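You operate a simulated robot arm through the tools that you are given. There is no shell and no other tool. Be economical: measure what you need, move in short steps, check, and stop when the job is done.

The job below is to be done with a simulated two-armed robot. You get a single attempt, and the scene is never put back.

Task
Level the blue and the green bundle from the bundle rack.
Fine: three taps each on the levelling stand; hang both back; leave the third bundle as it is.

The check looks at the end state, three seconds after you hand in, the way a careful person would. Anything else that was tipped, shoved, dropped, spilled or broken makes it a failure.

Robot
Two 7-joint arms with fingered hands on one trunk, on a base that drives. Base frame: it is fixed to the floor where the robot stands at the start and does not move with it; the origin is under the middle of the robot, x ahead of it, y to its left, z up; the surface under the hand at the start is at about z = 850. Units: mm, degrees, N and s.
The left shoulder is at the start at [70, 169, 1268], the right one opposite. With the tool pointing down near the work surface each hand reaches from about 100 to 660 mm from the robot's upright axis, wherever it stands, measured 20 degrees to its own side. Places, roughly: bundle rack [600, 0, 900]; levelling stand [500, 100, 900]. Payload 3.4 kg a hand.
The TCP of each hand is the grasp point between the finger pads, 23 mm short of the fingertips. In the tool frame z runs along the fingers and y along their closing line. The gripper opens to 116 mm. The gripper's body begins 65 mm behind the TCP. The gripper is a hand of 4 fingers: y runs from the thumb to the fingers, the wrist lies at [0, 0, -211] in the tool frame, and closing takes about 1.5 s.
Orientation is told as [roll, pitch, yaw] about the base's x, y, z axes, in that order, counted from this pose: with the fingers straight down and closing along the base's y, the tool's x points along the base's -x, its y along +y and its z along -z.

Tools
- The arms move only by the tool jog_arm. It takes "left_rows", "right_rows" or both (then of equal length, played together; a hand with none holds still); each is a list that holds one entry, the list of rows, each a list of 7 numbers: the turn, a rotation vector about the base's x, y, z in degrees, then the shift along the base's x, y, z in mm, then the finger opening in mm, from 0 to 116. In form: [[[ax, ay, az, x, y, z, hand], ...]]. A call has 1 to 10 rows; each row is the pose to reach, as a shift and turn from the pose commanded when the call began. Rows are played at 5 a second. More than 50 mm and 8.6 degrees between two rows, or a gripper value outside its range, and nothing of the call is played. Where a pose cannot be reached the arm comes as near as it can. A force on the tool above 40 N (or 10 N above the force at the start of the call, whichever is more), or a blocked arm, ends the call early, and 0.2 s more pass. The fingers move at their own pace (about 153 mm/s each) and stop on an object; they squeeze with about 28 N. The grip force told is the motor's: it shows also when the fingers shut on nothing. Time passes only in rows, and 0.2 s behind the last, so rows that repeat a pose let the fingers close. The reply holds the time, the measured pose of the TCP, the force on the tool along the base axes, the opening and the grip force, in the units named above and with some noise, with the torque about the TCP (base axes, N m) and any sound that the robot's microphone picked up.
- Cameras (640 x 400 px; columns grow to the right, rows downward): "scene" is now at [127.6, 5.9, 1490.3]; the picture's right is [0.01, -1.00, 0.00], its down [-0.65, -0.01, -0.76] and it looks along [0.76, 0.01, -0.65] (base axes); focal length 276 px, centre (320, 200). "left" rides on the left gripper at [-69, 1, -90] in its tool frame; the picture's right is [-0.01, -1.00, 0.00], its down [0.79, -0.01, -0.61] and it looks along [0.61, -0.01, 0.79] (tool axes); focal length 251 px, centre (320, 200). "right" rides on the right gripper at [68, 1, -90] in its tool frame; the picture's right is [-0.01, 1.00, 0.00], its down [-0.79, -0.01, -0.61] and it looks along [-0.61, -0.01, 0.79] (tool axes); focal length 251 px, centre (320, 200). There is no depth. A picture from a camera that has moved, and an enlarged one, comes with that camera's place and axes in the base frame and with its lens. The place of the scene camera against the robot may be out by one fixed shift of up to 12 mm in any direction.
- capture(camera): a new picture of that camera. It takes no simulated time.
- lift_body(by): slides the trunk up (or, below 0, down) by that many mm; the arms and the scene camera ride with it, the base frame stays. It gives what a move gives, with no picture.
- drive_base(legs): drives the robot by 1 to 6 legs, each [ahead, left, turn to the left] in mm, mm and degrees, along the robot's own axes; the way and the turn of a leg run together, so that a leg with both is an arc; at most 1500 mm and 180 degrees a leg. The arms and the cameras ride along, it lands a little off, and it stops where it bumps. It gives what a move gives.
- preshape(shape, hand): the hand has 4 fingers and takes this shape, open, in about a second: jaw (thumb against the fingers, like two jaws); tri (thumb and two fingers); tip (a fingertip pinch); poke (one finger out to press); point (the index stretched); flat (the hand flat); cup (the hand cupped); fist (a fist). The gripper value then closes the fingers along that shape, each until it touches; the sizes above hold for jaw. It gives what a move gives, with no picture.
- aim_head(pan, tilt): turns the head with the scene camera to pan (to the left, within 86 degrees either way) and tilt (down, from -29 to 69), counted from straight ahead of the robot. It gives what a move gives.
- close_up(camera, box): a new picture of the part [left, top, right, bottom] of that camera's present view, enlarged. It takes no simulated time.
- hand_in(): hands the job in; it is judged then, once.

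Work in short steps. Places have to be worked out from the pictures, the camera data and where the tool is seen: move nearer, look again, correct. Check each grasp and each placing, and mend what went wrong. You have 120 turns and 100 pictures in all, those below and enlarged ones among them. Open the grippers and draw the arms clear of the work before you hand the job in, unless the task says otherwise; then end with one line.

The tools are called as name(argument=value, ...) on one line, values as JSON. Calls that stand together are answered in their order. jog_arm: Moves the arms, as the interface text tells. Its arguments: {"type":"object","properties":{"left_rows":{"type":"array"},"right_rows":{"type":"array"}},"required":[]} The other tools are called the same way: lift_body (by) slides the trunk up or down; preshape (shape, hand) gives the hand a shape; drive_base (legs) drives the base; aim_head (pan, tilt) turns the head that bears the scene camera; capture (camera) takes a picture; close_up (camera, box) takes an enlarged picture of a part of a camera's view; hand_in () hands the job in.

At the start:

```text
time_s: 0.0
left_eef_pos: [420.1, 220.8, 1247.5]
left_orientation: [0.0, -0.1, 0.0]
left_force: [-0.1, 0.5, 0.0]
left_torque: [-0.03, -0.03, -0.02]
left_opening: 116.0
left_grip_force: 0.0
left_shape: jaw
right_eef_pos: [520.4, -230.1, 1220.4]
right_orientation: [0.0, 0.0, 0.0]
right_force: [-0.9, 0.0, 0.4]
right_torque: [0.03, 0.01, 0.0]
right_opening: 116.1
right_grip_force: 0.0
right_shape: jaw
trunk travel left (down, up): [-775.0, 165.0]
robot x, y, heading: [-1.4, 1.0, 0.1]
head pan, tilt: [0.5, 40.5]
```

scene: 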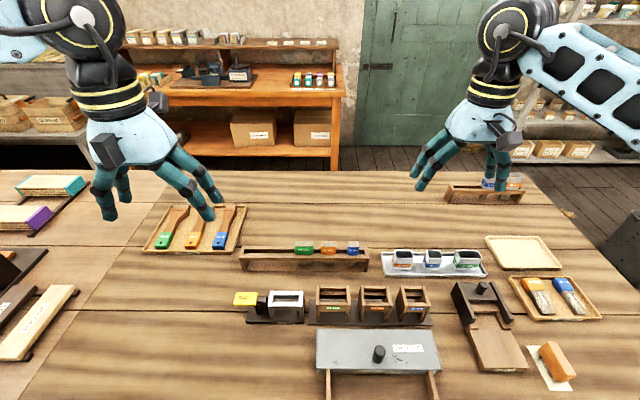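
right: 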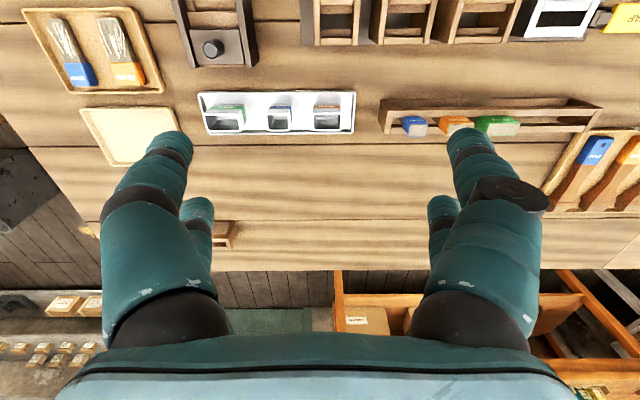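
left: 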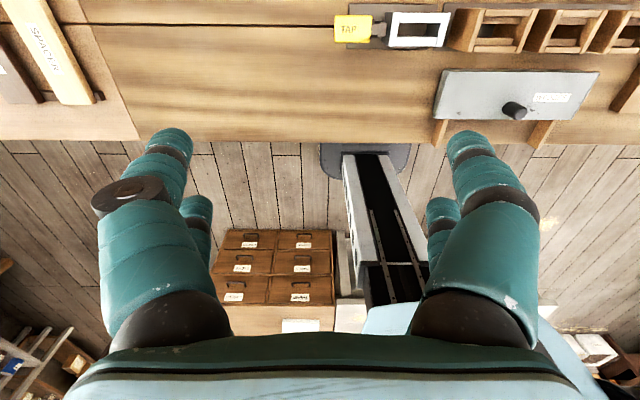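

The rack with the green, orange and blue bundles is near px (305,255), and the stand with a yellow TAP tab is near px (270,305). I take enlarged views of both.

close_up(camera="scene", box=[220, 220, 380, 340])

close_up(camera="left", box=[310, 0, 470, 100])

close_up(camera="right", box=[360, 0, 640, 175])

```text
3.33 times, centred on (300, 280) of scene
camera zoom: at [127.6, 5.9, 1490.3], right [0.01, -1.0, 0.0], down [-0.65, -0.01, -0.76], along [0.76, 0.01, -0.65], focal length 920 px, centre (387, -67)
```

zoom: 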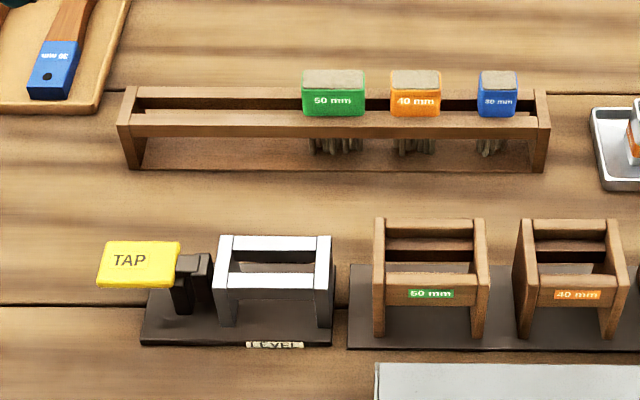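

```text
4.00 times, centred on (390, 50) of left
camera zoom: at [487.5, 219.1, 1336.3], right [0.01, -1.0, 0.0], down [-0.79, -0.01, 0.61], along [-0.61, -0.01, -0.79], focal length 1006 px, centre (40, 800)
```

zoom: 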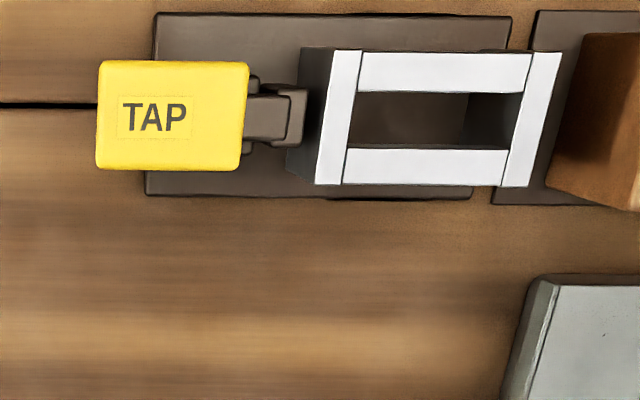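

```text
2.29 times, centred on (500, 88) of right
camera zoom: at [451.6, -228.7, 1311.0], right [0.01, 1.0, 0.0], down [0.79, -0.01, 0.61], along [0.61, -0.01, -0.79], focal length 575 px, centre (-91, 457)
```

zoom: 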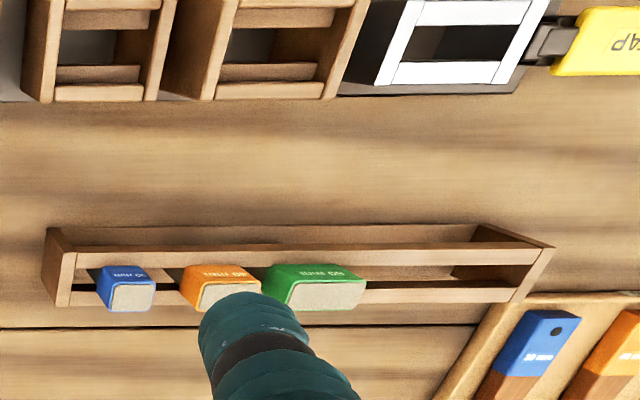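

Green is roughly at (602, 54), orange at (602, -10) and blue at (602, -75). The stand is at about (468, 88) and the TAP pad at about (465, 184). I move the right hand so its camera sees the rack close up.

jog_arm(right_rows=[[[0, 0, 0, -15, 38, -16, 116], [0, 0, 0, -30, 77, -33, 116], [0, 0, 0, -45, 115, -50, 116], [0, 0, 0, -60, 153, -66, 116], [0, 0, 0, -75, 192, -83, 116], [0, 0, 0, -90, 230, -100, 116]]])

capture(camera="right")

capture(camera="scene")

```text
time_s: 1.4
left_eef_pos: [419.8, 222.1, 1245.4]
left_orientation: [-0.1, -0.1, 0.0]
left_force: [0.2, 0.7, -0.5]
left_torque: [-0.05, -0.01, 0.0]
left_opening: 115.9
left_grip_force: 0.0
left_shape: jaw
right_eef_pos: [429.2, 2.8, 1120.7]
right_orientation: [-0.1, -0.1, -0.1]
right_force: [-0.7, 0.6, 0.0]
right_torque: [-0.02, 0.0, 0.0]
right_opening: 115.8
right_grip_force: 0.0
right_shape: jaw
trunk travel left (down, up): [-775.0, 165.0]
robot x, y, heading: [2.9, -0.6, 0.0]
head pan, tilt: [0.5, 40.5]
```

```text
93 pictures are left
camera right: at [361.3, 4.0, 1211.4], right [0.01, 1.0, 0.0], down [0.79, -0.01, 0.61], along [0.61, -0.01, -0.79], focal length 251 px, centre (320, 200)
```

right: 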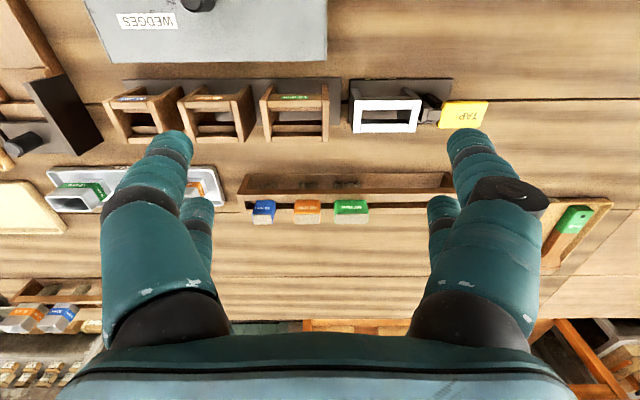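

```text
92 pictures are left
camera scene: at [127.6, 7.9, 1490.3], right [0.01, -1.0, 0.0], down [-0.65, -0.01, -0.76], along [0.76, 0.01, -0.65], focal length 276 px, centre (320, 200)
```

scene: 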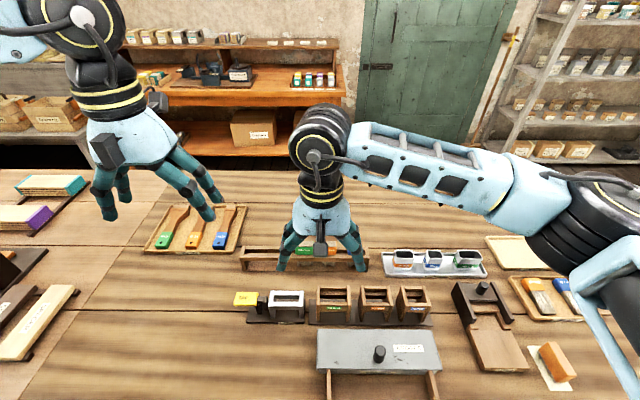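

I enlarge the rack and stand from here.

close_up(camera="right", box=[230, 160, 390, 260])

close_up(camera="right", box=[340, 60, 500, 160])

close_up(camera="scene", box=[60, 80, 380, 280])

```text
4.00 times, centred on (310, 210) of right
camera zoom: at [361.3, 4.0, 1211.4], right [0.01, 1.0, 0.0], down [0.79, -0.01, 0.61], along [0.61, -0.01, -0.79], focal length 1006 px, centre (360, 160)
```

zoom: 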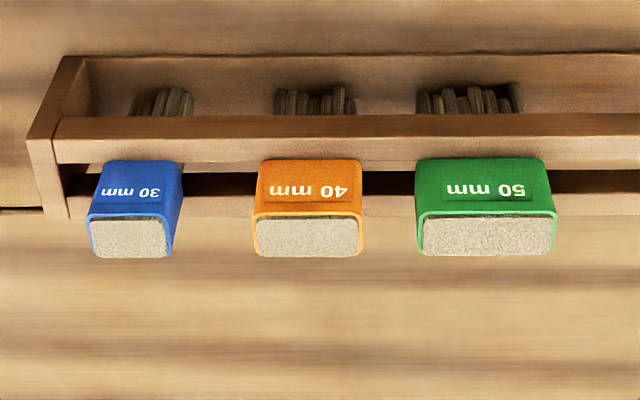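

```text
4.00 times, centred on (420, 110) of right
camera zoom: at [361.3, 4.0, 1211.4], right [0.01, 1.0, 0.0], down [0.79, -0.01, 0.61], along [0.61, -0.01, -0.79], focal length 1006 px, centre (-80, 560)
```

zoom: 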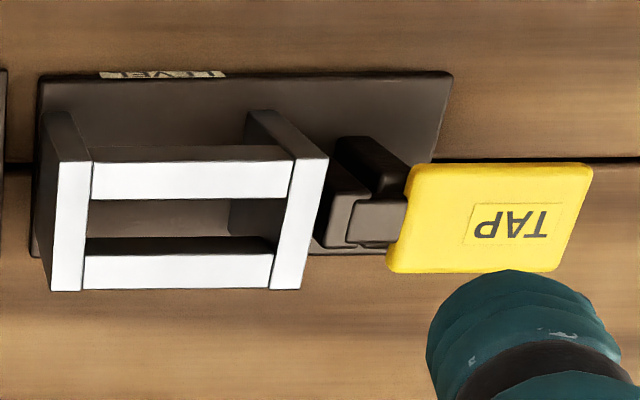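

```text
2.00 times, centred on (220, 180) of scene
camera zoom: at [127.6, 7.9, 1490.3], right [0.01, -1.0, 0.0], down [-0.65, -0.01, -0.76], along [0.76, 0.01, -0.65], focal length 552 px, centre (520, 240)
```

zoom: 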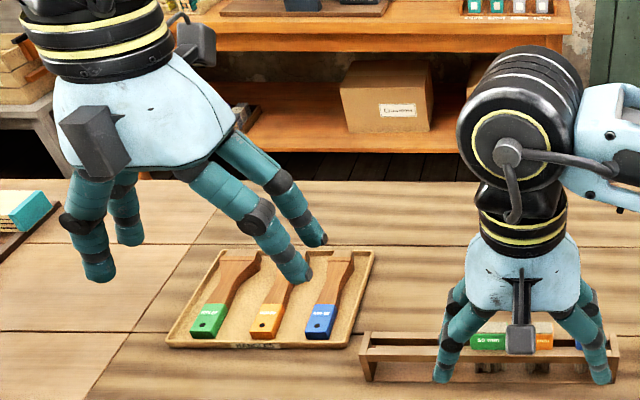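

I check how the hand looks partly closed in jaw and tip shapes before I choose a grip.

jog_arm(right_rows=[[[0, 0, 0, 0, 0, 0, 50], [0, 0, 0, 0, 0, 0, 50], [0, 0, 0, 0, 0, 0, 50], [0, 0, 0, 0, 0, 0, 50]]])

capture(camera="right")

preshape(shape="tip", hand="right")

capture(camera="right")

preshape(shape="poke", hand="left")

capture(camera="left")

close_up(camera="scene", box=[60, 80, 380, 280])

```text
time_s: 2.4
left_eef_pos: [419.4, 218.9, 1246.1]
left_orientation: [0.1, 0.0, 0.0]
left_force: [0.4, -0.8, 0.5]
left_torque: [-0.03, 0.0, -0.02]
left_opening: 115.5
left_grip_force: 0.1
left_shape: jaw
right_eef_pos: [430.9, 0.3, 1121.2]
right_orientation: [0.0, 0.1, 0.0]
right_force: [0.6, 0.5, -0.4]
right_torque: [0.0, -0.01, -0.02]
right_opening: 50.7
right_grip_force: 0.0
right_shape: jaw
trunk travel left (down, up): [-775.0, 165.0]
robot x, y, heading: [3.5, -0.9, -0.1]
head pan, tilt: [0.5, 40.5]
```

```text
88 pictures are left
camera right: at [361.4, 2.0, 1211.7], right [0.01, 1.0, 0.0], down [0.79, -0.01, 0.61], along [0.61, -0.01, -0.79], focal length 251 px, centre (320, 200)
```

right: 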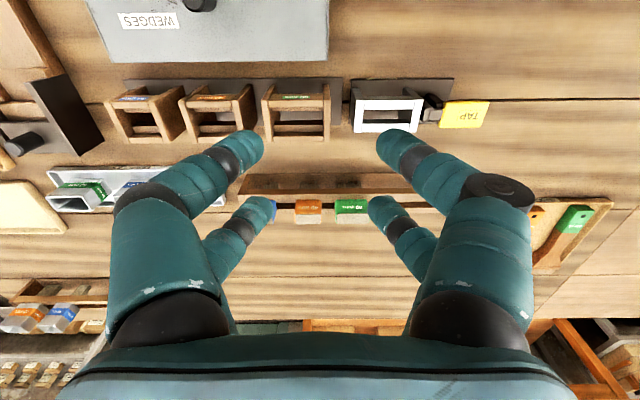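

```text
time_s: 3.3
left_eef_pos: [419.2, 218.6, 1246.0]
left_orientation: [0.1, 0.0, 0.0]
left_force: [-0.8, -0.6, -0.1]
left_torque: [0.0, 0.02, 0.01]
left_opening: 115.8
left_grip_force: 0.0
left_shape: jaw
right_eef_pos: [430.9, 0.9, 1120.1]
right_orientation: [0.0, -0.1, 0.0]
right_force: [0.7, 0.1, 0.6]
right_torque: [0.0, 0.0, -0.04]
right_opening: 115.7
right_grip_force: 0.1
right_shape: tip
trunk travel left (down, up): [-775.0, 165.0]
robot x, y, heading: [-1.8, -2.0, 0.1]
head pan, tilt: [0.5, 40.5]
```

```text
87 pictures are left
camera right: at [361.4, 2.1, 1211.7], right [0.01, 1.0, 0.0], down [0.79, -0.01, 0.61], along [0.61, -0.01, -0.79], focal length 251 px, centre (320, 200)
```

right: 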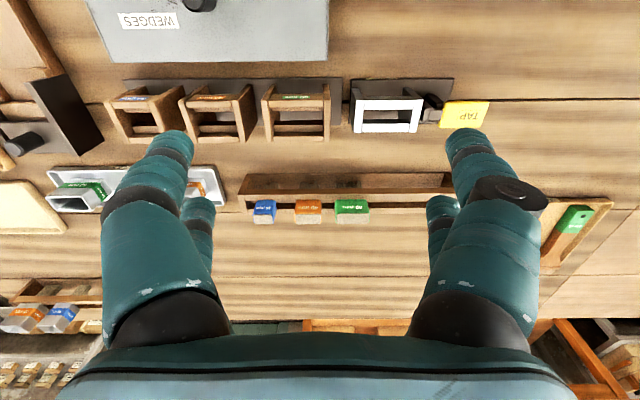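

```text
time_s: 4.2
left_eef_pos: [420.1, 218.7, 1247.2]
left_orientation: [0.0, 0.0, 0.0]
left_force: [0.7, 0.4, -0.7]
left_torque: [0.02, 0.02, 0.03]
left_opening: 0.0
left_grip_force: 0.0
left_shape: poke
right_eef_pos: [429.5, 1.1, 1121.9]
right_orientation: [0.0, 0.0, 0.1]
right_force: [-0.3, 0.7, -0.3]
right_torque: [0.05, 0.0, 0.01]
right_opening: 116.0
right_grip_force: 0.0
right_shape: tip
trunk travel left (down, up): [-775.0, 165.0]
robot x, y, heading: [-0.7, -3.2, 0.0]
head pan, tilt: [0.5, 40.5]
```

```text
86 pictures are left
camera left: at [487.5, 219.1, 1336.3], right [0.01, -1.0, 0.0], down [-0.79, -0.01, 0.61], along [-0.61, -0.01, -0.79], focal length 251 px, centre (320, 200)
```

left: 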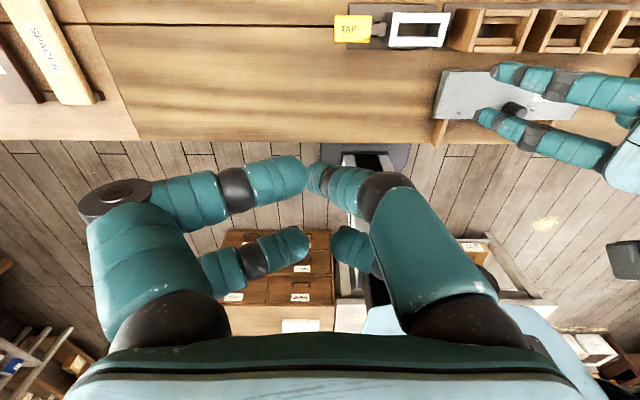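

```text
2.00 times, centred on (220, 180) of scene
camera zoom: at [127.6, 5.9, 1490.3], right [0.01, -1.0, 0.0], down [-0.65, -0.01, -0.76], along [0.76, 0.01, -0.65], focal length 552 px, centre (520, 240)
```

zoom: 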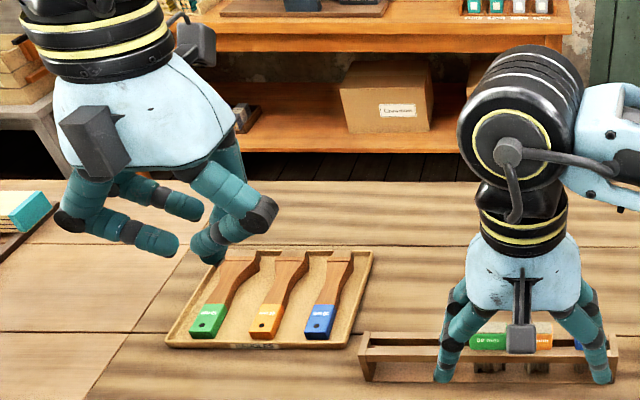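

The jaw has two finger pairs spaced about 37 mm across, so closing along x on the flat faces (the bundle is about 20 mm thick) suits best. I set jaw again and turn the right hand by +90 while moving toward the rack.

preshape(shape="jaw", hand="right")

jog_arm(right_rows=[[[0, 0, 8.5, 15, 4, 0, 90], [0, 0, 17, 30, 8, 0, 90], [0, 0, 25.5, 45, 12, 0, 90], [0, 0, 34, 60, 16, 0, 90], [0, 0, 42.5, 75, 20, 0, 90], [0, 0, 51, 90, 24, 0, 90], [0, 0, 59.5, 105, 28, 0, 90], [0, 0, 68, 120, 32, 0, 90], [0, 0, 76.5, 135, 36, 0, 90], [0, 0, 85, 150, 40, 0, 90]]])

capture(camera="right")

capture(camera="scene")

```text
time_s: 5.1
left_eef_pos: [419.5, 218.9, 1246.3]
left_orientation: [0.0, 0.0, -0.1]
left_force: [-0.3, 0.4, 0.3]
left_torque: [0.01, 0.03, 0.01]
left_opening: 0.0
left_grip_force: 0.1
left_shape: poke
right_eef_pos: [428.8, -0.2, 1121.3]
right_orientation: [0.0, 0.0, 0.0]
right_force: [0.0, -0.1, -0.3]
right_torque: [-0.01, 0.01, 0.01]
right_opening: 116.0
right_grip_force: 0.1
right_shape: jaw
trunk travel left (down, up): [-775.0, 165.0]
robot x, y, heading: [0.4, -2.2, 0.1]
head pan, tilt: [0.5, 40.5]
```

```text
time_s: 7.3
left_eef_pos: [419.7, 221.2, 1246.2]
left_orientation: [-0.1, 0.0, -0.1]
left_force: [-0.6, 0.6, -0.2]
left_torque: [-0.01, -0.02, 0.02]
left_opening: 0.0
left_grip_force: 0.1
left_shape: poke
right_eef_pos: [576.4, 41.3, 1120.8]
right_orientation: [0.0, 0.0, 85.1]
right_force: [0.8, -1.1, -0.3]
right_torque: [0.02, 0.0, 0.01]
right_opening: 90.3
right_grip_force: 0.1
right_shape: jaw
right hand out of reach, approached as far as the arm can: row 10
trunk travel left (down, up): [-775.0, 165.0]
robot x, y, heading: [-1.5, -3.5, 0.1]
head pan, tilt: [0.5, 40.5]
```

```text
84 pictures are left
camera right: at [569.4, -27.1, 1211.5], right [-1.0, 0.09, 0.0], down [0.08, 0.79, 0.61], along [0.06, 0.6, -0.8], focal length 251 px, centre (320, 200)
```

right: 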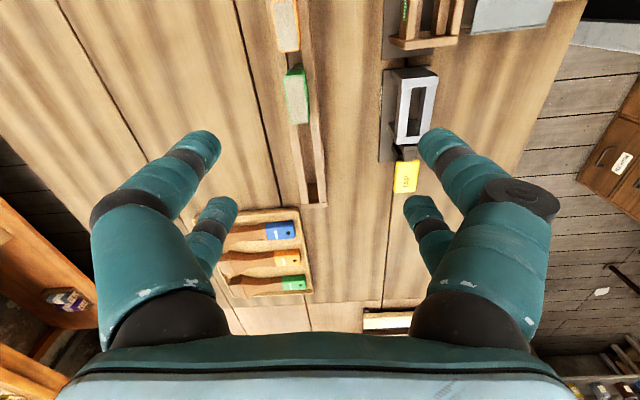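

```text
83 pictures are left
camera scene: at [127.2, 8.0, 1490.4], right [0.01, -1.0, 0.0], down [-0.65, -0.01, -0.76], along [0.76, 0.01, -0.65], focal length 276 px, centre (320, 200)
```

scene: 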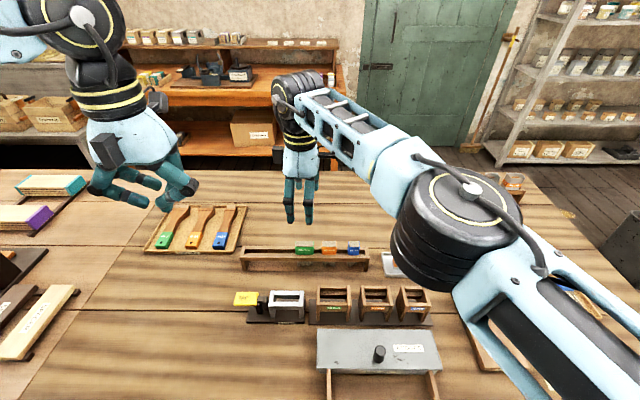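

The right hand hits its reach limit at x≈576. I look down to see how much room the base has to drive forward.

aim_head(pan=0, tilt=69)

capture(camera="scene")

```text
time_s: 8.2
left_eef_pos: [419.6, 218.2, 1246.5]
left_orientation: [0.0, 0.0, 0.0]
left_force: [-0.7, 0.0, -0.2]
left_torque: [-0.03, 0.01, -0.01]
left_opening: 0.0
left_grip_force: 0.0
left_shape: poke
right_eef_pos: [575.9, 39.0, 1122.0]
right_orientation: [0.0, 0.0, 84.9]
right_force: [0.4, -0.1, 0.0]
right_torque: [-0.03, -0.01, 0.01]
right_opening: 90.3
right_grip_force: 0.1
right_shape: jaw
trunk travel left (down, up): [-775.0, 165.0]
robot x, y, heading: [-3.0, 0.4, 0.2]
head pan, tilt: [0.0, 68.8]
```

```text
82 pictures are left
camera scene: at [99.0, 4.9, 1455.1], right [0.0, -1.0, 0.0], down [-0.93, 0.0, -0.36], along [0.36, 0.0, -0.93], focal length 276 px, centre (320, 200)
```

scene: 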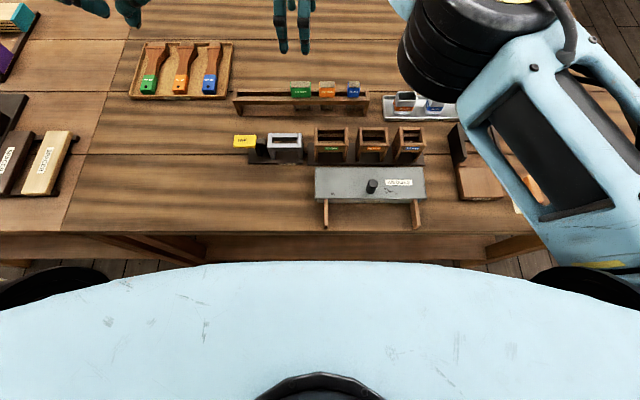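

The torso has about 120 mm to the table edge, so I drive 70 mm ahead, which puts both rack and stand in reach.

drive_base(legs=[[70, 0, 0]])

aim_head(pan=0, tilt=50)

capture(camera="scene")

```text
time_s: 9.3
left_eef_pos: [463.1, 217.4, 1243.8]
left_orientation: [-0.1, 0.3, -0.6]
left_force: [0.4, -1.2, -0.4]
left_torque: [0.0, 0.02, 0.0]
left_opening: 0.0
left_grip_force: 0.1
left_shape: poke
right_eef_pos: [616.9, 37.0, 1118.0]
right_orientation: [0.3, 0.0, 84.4]
right_force: [1.3, 0.1, -0.5]
right_torque: [0.05, 0.01, -0.01]
right_opening: 90.1
right_grip_force: 0.0
right_shape: jaw
trunk travel left (down, up): [-775.0, 165.0]
robot x, y, heading: [34.3, 4.6, -0.5]
head pan, tilt: [0.0, 68.8]
stopped in leg 1: the robot was blocked; the commanded pose is now the measured one
```

```text
time_s: 10.2
left_eef_pos: [457.0, 218.6, 1247.1]
left_orientation: [0.0, -0.1, -0.6]
left_force: [-0.4, 0.7, 0.5]
left_torque: [-0.01, 0.0, -0.03]
left_opening: 0.0
left_grip_force: 0.1
left_shape: poke
right_eef_pos: [611.0, 36.8, 1121.7]
right_orientation: [0.0, 0.0, 84.4]
right_force: [-0.8, 0.7, -0.3]
right_torque: [0.0, -0.01, -0.05]
right_opening: 90.0
right_grip_force: 0.2
right_shape: jaw
trunk travel left (down, up): [-775.0, 165.0]
robot x, y, heading: [31.2, 3.6, -0.5]
head pan, tilt: [0.0, 50.0]
```

```text
81 pictures are left
camera scene: at [154.5, 6.7, 1477.0], right [-0.01, -1.0, 0.0], down [-0.77, 0.01, -0.64], along [0.64, -0.01, -0.77], focal length 276 px, centre (320, 200)
```

scene: 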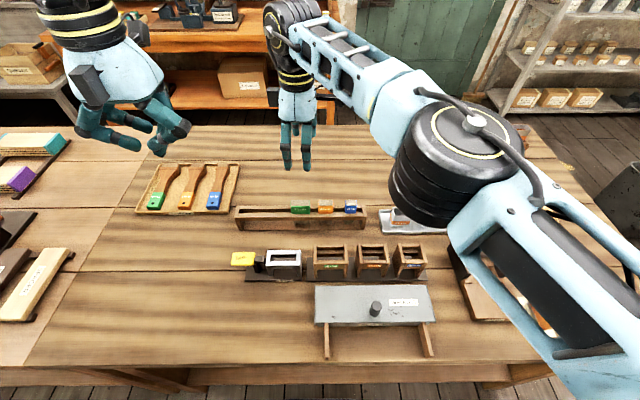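

The base bumped after about 31 mm and nothing on the table was disturbed. The right hand now reaches x≈611, so I straighten it to yaw 90 and come down over the green bundle for a close look.

jog_arm(right_rows=[[[0, 0, 3, -1, 5, -40, 90], [0, 0, 5.6, -2, 10, -90, 90], [0, 0, 5.6, -2, 10, -90, 90]]])

capture(camera="right")

close_up(camera="right", box=[240, 0, 440, 160])

```text
refused: row 2 steps farther than a row can; nothing moved
```

```text
80 pictures are left
camera right: at [604.2, -32.1, 1211.6], right [-0.99, 0.11, 0.0], down [0.08, 0.79, 0.61], along [0.06, 0.6, -0.79], focal length 251 px, centre (320, 200)
```

right: 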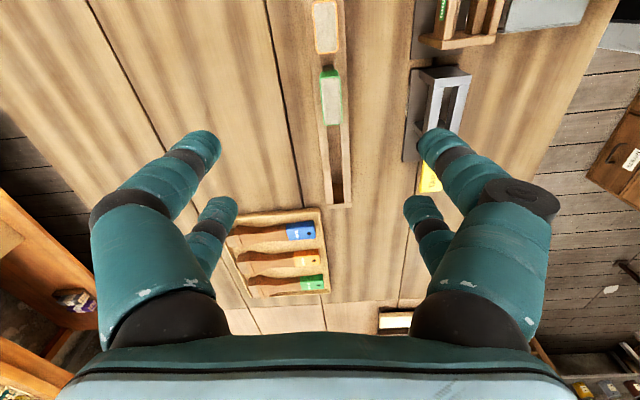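

```text
2.50 times, centred on (340, 80) of right
camera zoom: at [604.2, -32.1, 1211.6], right [-0.99, 0.11, 0.0], down [0.08, 0.79, 0.61], along [0.06, 0.6, -0.79], focal length 629 px, centre (270, 500)
```

zoom: 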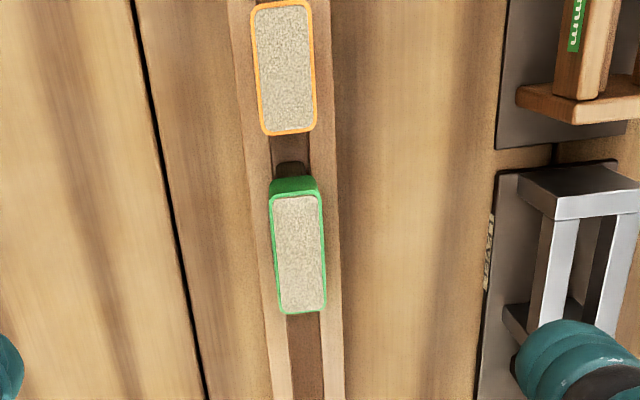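

I retry with smaller steps.

jog_arm(right_rows=[[[0, 0, 3, -1, 5, -40, 90], [0, 0, 5.6, -2, 10, -80, 90], [0, 0, 5.6, -2, 10, -90, 90]]])

close_up(camera="right", box=[240, 40, 400, 140])

```text
time_s: 11.0
left_eef_pos: [456.6, 217.7, 1245.4]
left_orientation: [-0.1, -0.1, -0.6]
left_force: [-0.3, -0.4, -0.5]
left_torque: [0.02, 0.0, 0.01]
left_opening: 0.0
left_grip_force: 0.2
left_shape: poke
right_eef_pos: [609.7, 46.0, 1030.9]
right_orientation: [0.0, 0.0, 90.0]
right_force: [0.7, -0.6, -0.6]
right_torque: [-0.02, -0.03, 0.01]
right_opening: 90.5
right_grip_force: 0.1
right_shape: jaw
trunk travel left (down, up): [-775.0, 165.0]
robot x, y, heading: [37.3, 5.6, -0.6]
head pan, tilt: [0.0, 50.0]
```

```text
4.00 times, centred on (320, 90) of right
camera zoom: at [609.6, -22.4, 1120.5], right [-1.0, 0.01, 0.0], down [0.01, 0.8, 0.61], along [0.0, 0.61, -0.8], focal length 1006 px, centre (320, 640)
```

zoom: 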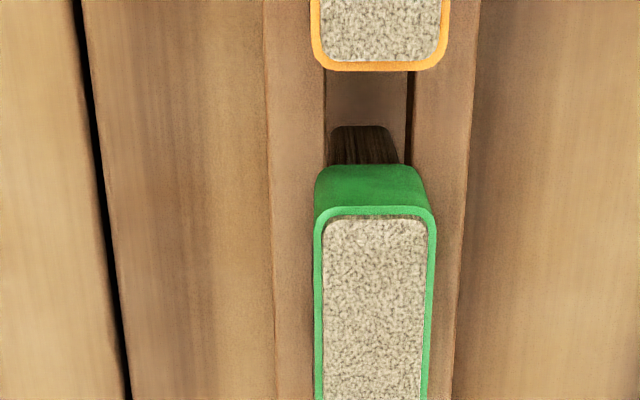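

Green's top is at about (599, 50, 935), 21.6 mm thick, with the rails' top at about z 898. I shift over it and go down partway with the opening at 60, then check alignment.

jog_arm(right_rows=[[[0, 0, 0, -10, 4, 0, 60], [0, 0, 0, -10, 4, -30, 60], [0, 0, 0, -10, 4, -60, 60], [0, 0, 0, -10, 4, -60, 60]]])

capture(camera="right")

close_up(camera="scene", box=[220, 130, 380, 250])

```text
time_s: 12.0
left_eef_pos: [458.5, 217.1, 1246.1]
left_orientation: [0.1, 0.0, -0.6]
left_force: [-0.2, -0.8, 0.2]
left_torque: [0.02, 0.02, 0.01]
left_opening: 0.2
left_grip_force: 0.1
left_shape: poke
right_eef_pos: [600.4, 49.0, 970.5]
right_orientation: [-0.1, 0.0, 90.0]
right_force: [0.2, -0.5, 0.9]
right_torque: [0.01, 0.02, 0.0]
right_opening: 60.6
right_grip_force: 0.1
right_shape: jaw
trunk travel left (down, up): [-775.0, 165.0]
robot x, y, heading: [36.9, 3.9, -0.5]
head pan, tilt: [0.0, 50.0]
```

```text
77 pictures are left
camera right: at [599.8, -18.7, 1060.5], right [-1.0, 0.01, 0.0], down [0.01, 0.79, 0.61], along [0.01, 0.61, -0.79], focal length 251 px, centre (320, 200)
```

right: 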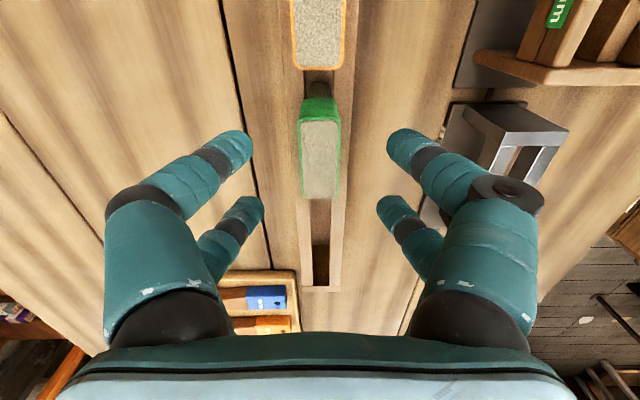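

```text
3.33 times, centred on (300, 190) of scene
camera zoom: at [155.5, 6.1, 1477.0], right [-0.01, -1.0, 0.0], down [-0.77, 0.01, -0.64], along [0.64, -0.01, -0.77], focal length 920 px, centre (387, 233)
```

zoom: 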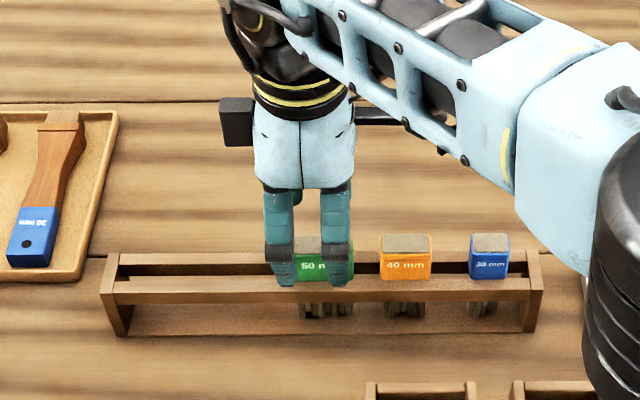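

Right camera shows fingers centred on the block in x and about centred in y; the scene view suggests they are a few mm too far +y. I shift -4 in y and descend to TCP z≈933, then look again before closing.

jog_arm(right_rows=[[[0, 0, 0, 0, -4, -20, 60], [0, 0, 0, 0, -4, -37, 60], [0, 0, 0, 0, -4, -37, 60]]])

capture(camera="right")

close_up(camera="scene", box=[220, 150, 380, 250])

```text
time_s: 12.8
left_eef_pos: [457.5, 218.2, 1246.7]
left_orientation: [0.0, 0.1, -0.5]
left_force: [-0.4, 0.3, 0.0]
left_torque: [0.0, -0.01, 0.0]
left_opening: 0.3
left_grip_force: 0.0
left_shape: poke
right_eef_pos: [596.8, 42.6, 933.9]
right_orientation: [0.2, 0.1, 90.1]
right_force: [0.5, 0.4, -0.3]
right_torque: [0.0, -0.01, -0.01]
right_opening: 60.6
right_grip_force: 0.0
right_shape: jaw
right hand out of reach, approached as far as the arm can: row 2, 3
trunk travel left (down, up): [-775.0, 165.0]
robot x, y, heading: [37.4, 4.6, -0.3]
head pan, tilt: [0.0, 50.0]
```

```text
75 pictures are left
camera right: at [597.0, -24.9, 1024.3], right [-1.0, 0.01, 0.0], down [0.01, 0.79, 0.61], along [0.0, 0.61, -0.79], focal length 251 px, centre (320, 200)
```

right: 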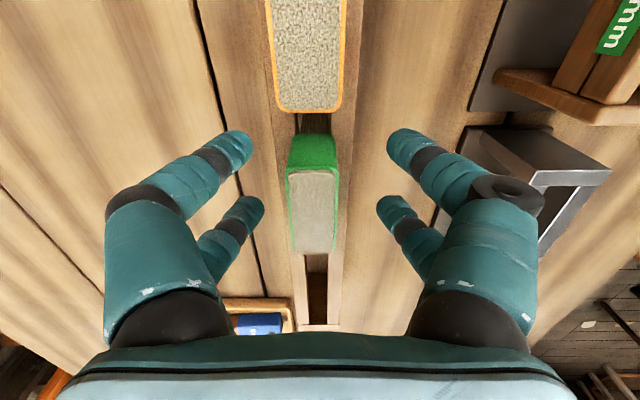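

```text
4.00 times, centred on (300, 200) of scene
camera zoom: at [155.8, 6.2, 1477.0], right [-0.01, -1.0, 0.0], down [-0.77, 0.01, -0.64], along [0.64, -0.01, -0.77], focal length 1103 px, centre (400, 200)
```

zoom: 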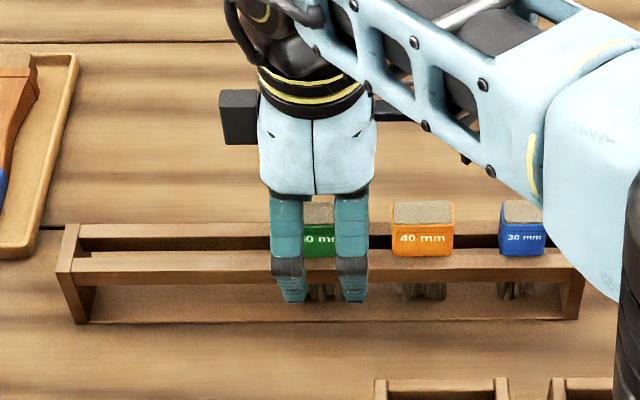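

The reach limit pulled the hand to x≈597, about 3 mm short of the block centre. Lowering the trunk 100 mm brings the shoulder level with the wrist and gains reach, so I raise the hand first and then lower the trunk.

jog_arm(right_rows=[[[0, 0, 0, 0, 0, 40, 60], [0, 0, 0, 0, 0, 80, 60], [0, 0, 0, 0, 0, 120, 60], [0, 0, 0, 3, 2, 160, 60]]])

lift_body(by=-100)

capture(camera="scene")

```text
time_s: 13.8
left_eef_pos: [458.2, 218.2, 1246.8]
left_orientation: [-0.2, 0.0, -0.6]
left_force: [-0.5, -0.8, 0.0]
left_torque: [-0.02, 0.0, 0.02]
left_opening: 0.0
left_grip_force: 0.1
left_shape: poke
right_eef_pos: [600.6, 47.0, 1094.3]
right_orientation: [0.0, 0.0, 90.1]
right_force: [0.1, 0.9, 0.1]
right_torque: [-0.02, 0.0, 0.0]
right_opening: 60.5
right_grip_force: 0.1
right_shape: jaw
trunk travel left (down, up): [-775.0, 165.0]
robot x, y, heading: [36.4, 2.3, -0.4]
head pan, tilt: [0.0, 50.0]
```

```text
time_s: 15.1
left_eef_pos: [458.0, 217.4, 1146.8]
left_orientation: [0.0, 0.0, -0.5]
left_force: [0.1, -0.4, -0.7]
left_torque: [0.02, 0.0, -0.03]
left_opening: 0.0
left_grip_force: 0.1
left_shape: poke
right_eef_pos: [600.2, 45.0, 995.8]
right_orientation: [-0.1, 0.0, 90.1]
right_force: [-0.3, -0.1, 0.3]
right_torque: [0.01, 0.0, -0.02]
right_opening: 60.5
right_grip_force: 0.1
right_shape: jaw
trunk travel left (down, up): [-675.0, 265.0]
robot x, y, heading: [37.3, 2.3, -0.4]
head pan, tilt: [0.0, 50.0]
```

```text
73 pictures are left
camera scene: at [155.6, 6.4, 1377.0], right [-0.01, -1.0, 0.0], down [-0.77, 0.01, -0.64], along [0.64, -0.01, -0.77], focal length 276 px, centre (320, 200)
```

scene: 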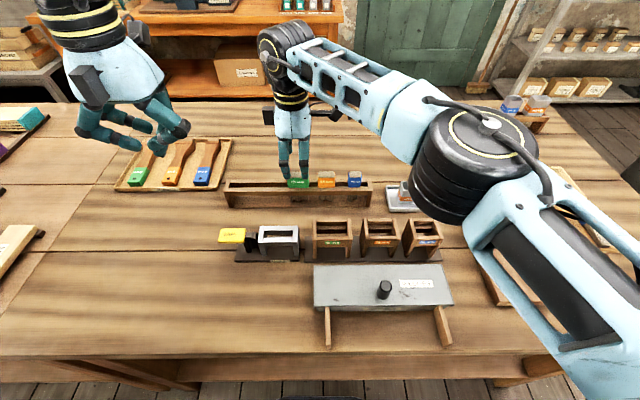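

All clear, so I descend to z≈933 at (600, 47) and look before closing.

jog_arm(right_rows=[[[0, 0, 0, 0, 1, -30, 60], [0, 0, 0, 0, 2, -62, 60], [0, 0, 0, 0, 2, -62, 60]]])

capture(camera="right")

close_up(camera="scene", box=[220, 130, 380, 230])

```text
time_s: 15.9
left_eef_pos: [457.6, 218.2, 1145.7]
left_orientation: [-0.1, -0.1, -0.6]
left_force: [0.3, 0.2, 0.0]
left_torque: [-0.02, 0.0, 0.0]
left_opening: 0.0
left_grip_force: 0.0
left_shape: poke
right_eef_pos: [599.6, 47.9, 932.5]
right_orientation: [0.0, 0.1, 90.0]
right_force: [-0.4, -0.1, 0.1]
right_torque: [0.0, -0.01, 0.0]
right_opening: 60.5
right_grip_force: 0.1
right_shape: jaw
trunk travel left (down, up): [-675.0, 265.0]
robot x, y, heading: [34.8, 4.6, -0.3]
head pan, tilt: [0.0, 50.0]
```

```text
72 pictures are left
camera right: at [600.8, -20.3, 1023.1], right [-1.0, 0.01, 0.0], down [0.01, 0.79, 0.61], along [0.01, 0.61, -0.79], focal length 251 px, centre (320, 200)
```

right: 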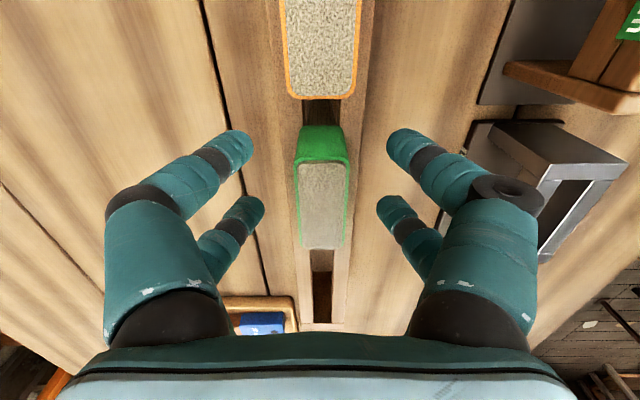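

```text
4.00 times, centred on (300, 180) of scene
camera zoom: at [155.4, 6.5, 1377.0], right [-0.01, -1.0, 0.0], down [-0.77, 0.01, -0.64], along [0.64, -0.01, -0.77], focal length 1103 px, centre (400, 280)
```

zoom: 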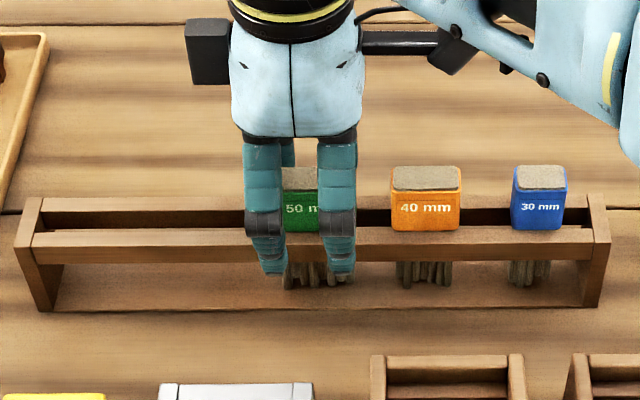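

x is well centred, but the scene view shows the fingers about 6 mm too far +y and their tips near rail height. I shift -5 in y, +4 in z, then close gently.

jog_arm(right_rows=[[[0, 0, 0, 0, -5, 4, 60], [0, 0, 0, 0, -5, 4, 45], [0, 0, 0, 0, -5, 4, 35], [0, 0, 0, 0, -5, 4, 30]]])

close_up(camera="scene", box=[220, 130, 380, 230])

capture(camera="right")

```text
time_s: 16.9
left_eef_pos: [458.0, 218.7, 1146.4]
left_orientation: [0.0, -0.1, -0.6]
left_force: [0.1, 0.0, 0.3]
left_torque: [0.03, -0.03, 0.0]
left_opening: 0.1
left_grip_force: 0.0
left_shape: poke
right_eef_pos: [600.6, 43.1, 937.4]
right_orientation: [0.1, 0.1, 90.0]
right_force: [-0.6, -0.8, -0.2]
right_torque: [0.01, -0.02, -0.04]
right_opening: 30.4
right_grip_force: 0.0
right_shape: jaw
trunk travel left (down, up): [-675.0, 265.0]
robot x, y, heading: [33.2, 5.8, -0.9]
head pan, tilt: [0.0, 50.0]
```

```text
4.00 times, centred on (300, 180) of scene
camera zoom: at [155.8, 6.4, 1377.0], right [-0.01, -1.0, 0.0], down [-0.77, 0.01, -0.64], along [0.64, -0.01, -0.77], focal length 1103 px, centre (400, 280)
```

zoom: 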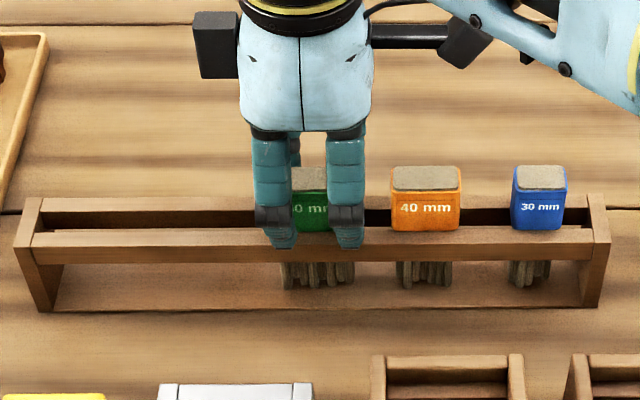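

```text
69 pictures are left
camera right: at [600.7, -25.0, 1027.1], right [-1.0, 0.01, 0.0], down [0.01, 0.79, 0.61], along [0.0, 0.61, -0.79], focal length 251 px, centre (320, 200)
```

right: 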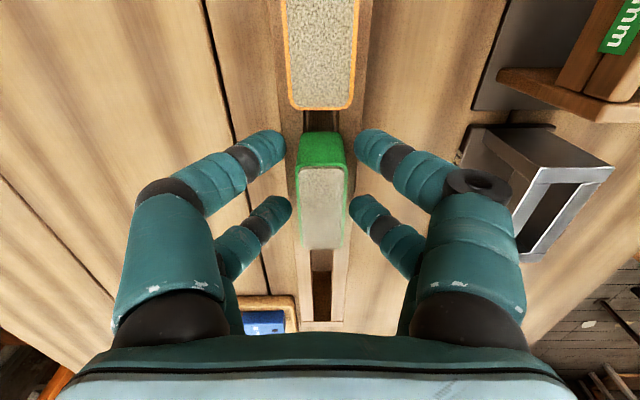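

Nothing touches and the fingers are centred, so I close onto the block.

jog_arm(right_rows=[[[0, 0, 0, 0, 0, 0, 20], [0, 0, 0, 0, 0, 0, 10], [0, 0, 0, 0, 0, 0, 0], [0, 0, 0, 0, 0, 0, 0], [0, 0, 0, 0, 0, 0, 0]]])

capture(camera="right")

```text
time_s: 18.1
left_eef_pos: [458.6, 217.7, 1146.0]
left_orientation: [0.0, 0.0, -0.7]
left_force: [-0.5, -0.1, -0.3]
left_torque: [0.01, 0.01, -0.01]
left_opening: 0.1
left_grip_force: 0.0
left_shape: poke
right_eef_pos: [600.9, 42.6, 937.5]
right_orientation: [0.0, 0.0, 90.0]
right_force: [0.0, 0.4, 1.4]
right_torque: [-0.01, 0.03, 0.02]
right_opening: 15.0
right_grip_force: 28.1
right_shape: jaw
trunk travel left (down, up): [-675.0, 265.0]
robot x, y, heading: [34.7, 3.6, -0.7]
head pan, tilt: [0.0, 50.0]
```

```text
68 pictures are left
camera right: at [600.7, -24.8, 1027.1], right [-1.0, 0.01, 0.0], down [0.01, 0.79, 0.61], along [0.0, 0.61, -0.79], focal length 251 px, centre (320, 200)
```

right: 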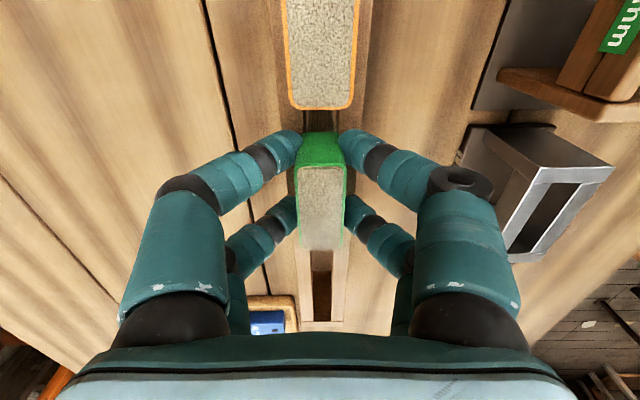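

Gripped at 15 mm with 28 N. I lift by stages and check.

jog_arm(right_rows=[[[0, 0, 0, 0, 0, 10, 0], [0, 0, 0, 0, 0, 30, 0], [0, 0, 0, 0, 0, 60, 0], [0, 0, 0, 0, 0, 100, 0], [0, 0, 0, 0, 0, 100, 0]]])

capture(camera="right")

close_up(camera="scene", box=[200, 90, 400, 290])

```text
time_s: 19.3
left_eef_pos: [458.8, 217.2, 1145.9]
left_orientation: [0.0, 0.1, -0.6]
left_force: [0.2, 0.2, -0.7]
left_torque: [0.02, -0.04, -0.01]
left_opening: 0.0
left_grip_force: 0.0
left_shape: poke
right_eef_pos: [601.7, 43.8, 1036.8]
right_orientation: [0.1, 0.0, 90.0]
right_force: [0.1, 0.2, -0.4]
right_torque: [0.02, -0.02, -0.01]
right_opening: 15.1
right_grip_force: 28.0
right_shape: jaw
trunk travel left (down, up): [-675.0, 265.0]
robot x, y, heading: [36.0, 1.7, -0.6]
head pan, tilt: [0.0, 50.0]
```

```text
67 pictures are left
camera right: at [601.9, -25.1, 1127.0], right [-1.0, 0.01, 0.0], down [0.01, 0.79, 0.61], along [0.0, 0.61, -0.79], focal length 251 px, centre (320, 200)
```

right: 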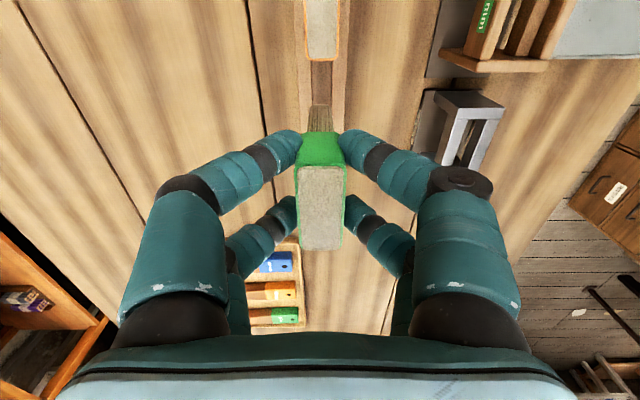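

```text
2.00 times, centred on (300, 190) of scene
camera zoom: at [156.3, 6.3, 1376.9], right [-0.01, -1.0, 0.0], down [-0.77, 0.01, -0.64], along [0.64, -0.01, -0.77], focal length 552 px, centre (360, 220)
```

zoom: 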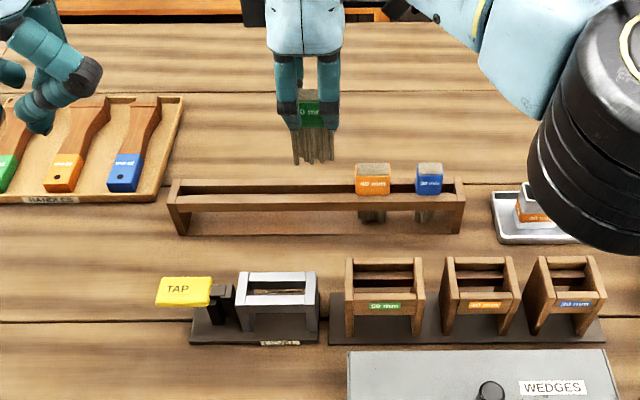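

The bundle is held and came out clean; its rack pose was TCP (600.9, 43, 937.4). I carry it over the stand and move the left hand a little outward, then look.

jog_arm(right_rows=[[[0, 0, 0, -30, 8, 10, 0], [0, 0, 0, -60, 16, 20, 0], [0, 0, 0, -90, 24, 30, 0], [0, 0, 0, -115, 34, 40, 0], [0, 0, 0, -131, 44, 45, 0], [0, 0, 0, -131, 44, 45, 0]]], left_rows=[[[0, 0, 0, 0, 20, 0, 0], [0, 0, 0, 0, 40, 0, 0], [0, 0, 0, 0, 60, 0, 0], [0, 0, 0, 0, 60, 0, 0], [0, 0, 0, 0, 60, 0, 0], [0, 0, 0, 0, 60, 0, 0]]])

capture(camera="right")

capture(camera="left")

capture(camera="scene")

```text
time_s: 20.7
left_eef_pos: [458.9, 278.3, 1145.0]
left_orientation: [0.0, 0.0, -0.6]
left_force: [0.2, -0.6, 0.0]
left_torque: [-0.01, -0.01, -0.01]
left_opening: 0.0
left_grip_force: 0.1
left_shape: poke
right_eef_pos: [469.9, 86.7, 1080.7]
right_orientation: [0.1, 0.0, 90.0]
right_force: [0.2, -0.3, -0.4]
right_torque: [0.01, -0.03, 0.0]
right_opening: 15.1
right_grip_force: 27.7
right_shape: jaw
trunk travel left (down, up): [-675.0, 265.0]
robot x, y, heading: [37.7, 3.7, -0.5]
head pan, tilt: [0.0, 50.0]
```

```text
65 pictures are left
camera right: at [469.5, 18.8, 1171.6], right [-1.0, 0.01, 0.0], down [0.01, 0.79, 0.61], along [0.0, 0.61, -0.79], focal length 251 px, centre (320, 200)
```

right: 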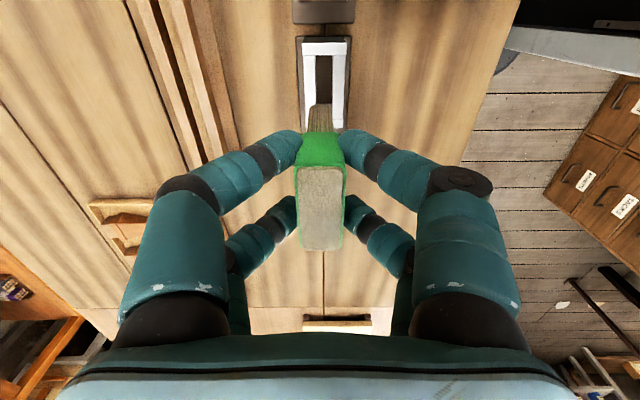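

```text
64 pictures are left
camera left: at [526.2, 276.7, 1235.9], right [0.0, -1.0, 0.0], down [-0.79, 0.0, 0.61], along [-0.61, 0.0, -0.79], focal length 251 px, centre (320, 200)
```

left: 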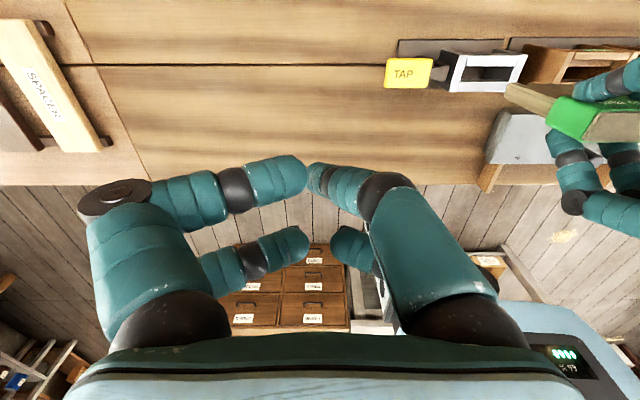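

```text
63 pictures are left
camera scene: at [156.1, 6.4, 1376.9], right [-0.01, -1.0, 0.0], down [-0.77, 0.01, -0.64], along [0.64, -0.01, -0.77], focal length 276 px, centre (320, 200)
```

scene: 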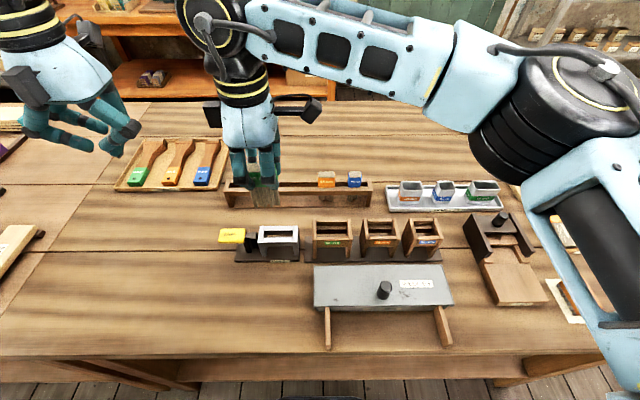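

I enlarge the stand from the three cameras to fix its slot position.

close_up(camera="right", box=[280, 20, 376, 140])

close_up(camera="left", box=[370, 30, 540, 100])

close_up(camera="scene", box=[210, 160, 370, 270])

```text
3.33 times, centred on (328, 80) of right
camera zoom: at [469.5, 18.8, 1171.6], right [-1.0, 0.01, 0.0], down [0.01, 0.79, 0.61], along [0.0, 0.61, -0.79], focal length 838 px, centre (293, 600)
```

zoom: 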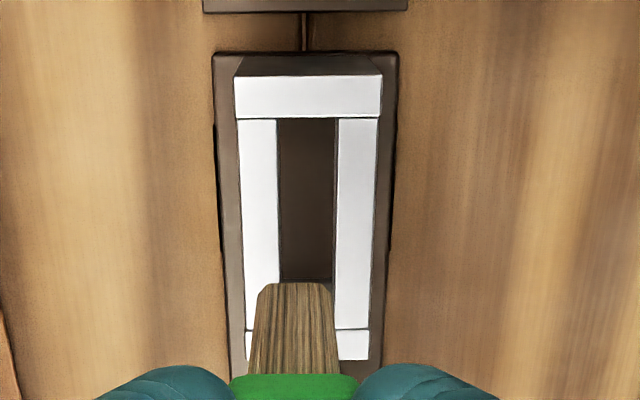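

```text
3.76 times, centred on (455, 65) of left
camera zoom: at [526.2, 276.7, 1235.9], right [0.0, -1.0, 0.0], down [-0.79, 0.0, 0.61], along [-0.61, 0.0, -0.79], focal length 947 px, centre (-188, 708)
```

zoom: 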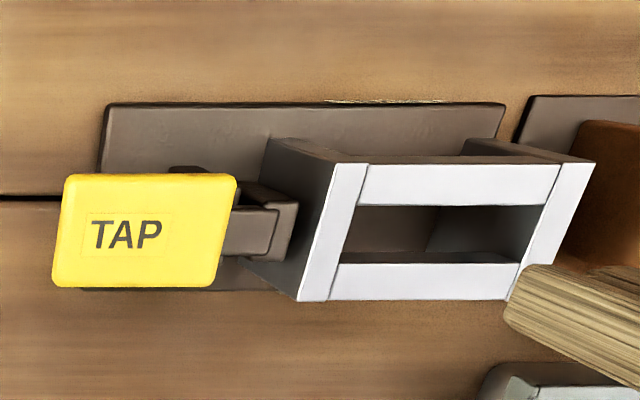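

```text
3.64 times, centred on (290, 215) of scene
camera zoom: at [156.1, 6.4, 1376.9], right [-0.01, -1.0, 0.0], down [-0.77, 0.01, -0.64], along [0.64, -0.01, -0.77], focal length 1003 px, centre (429, 146)
```

zoom: 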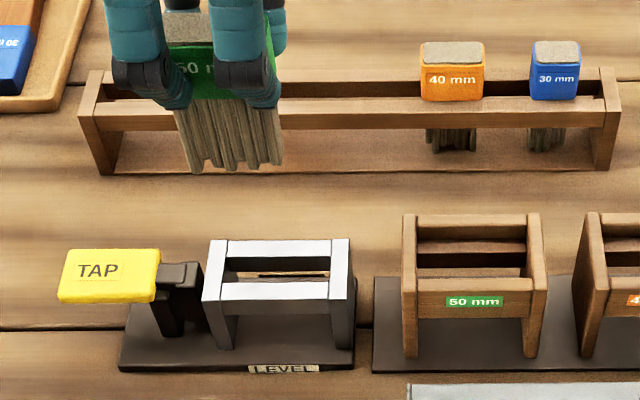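

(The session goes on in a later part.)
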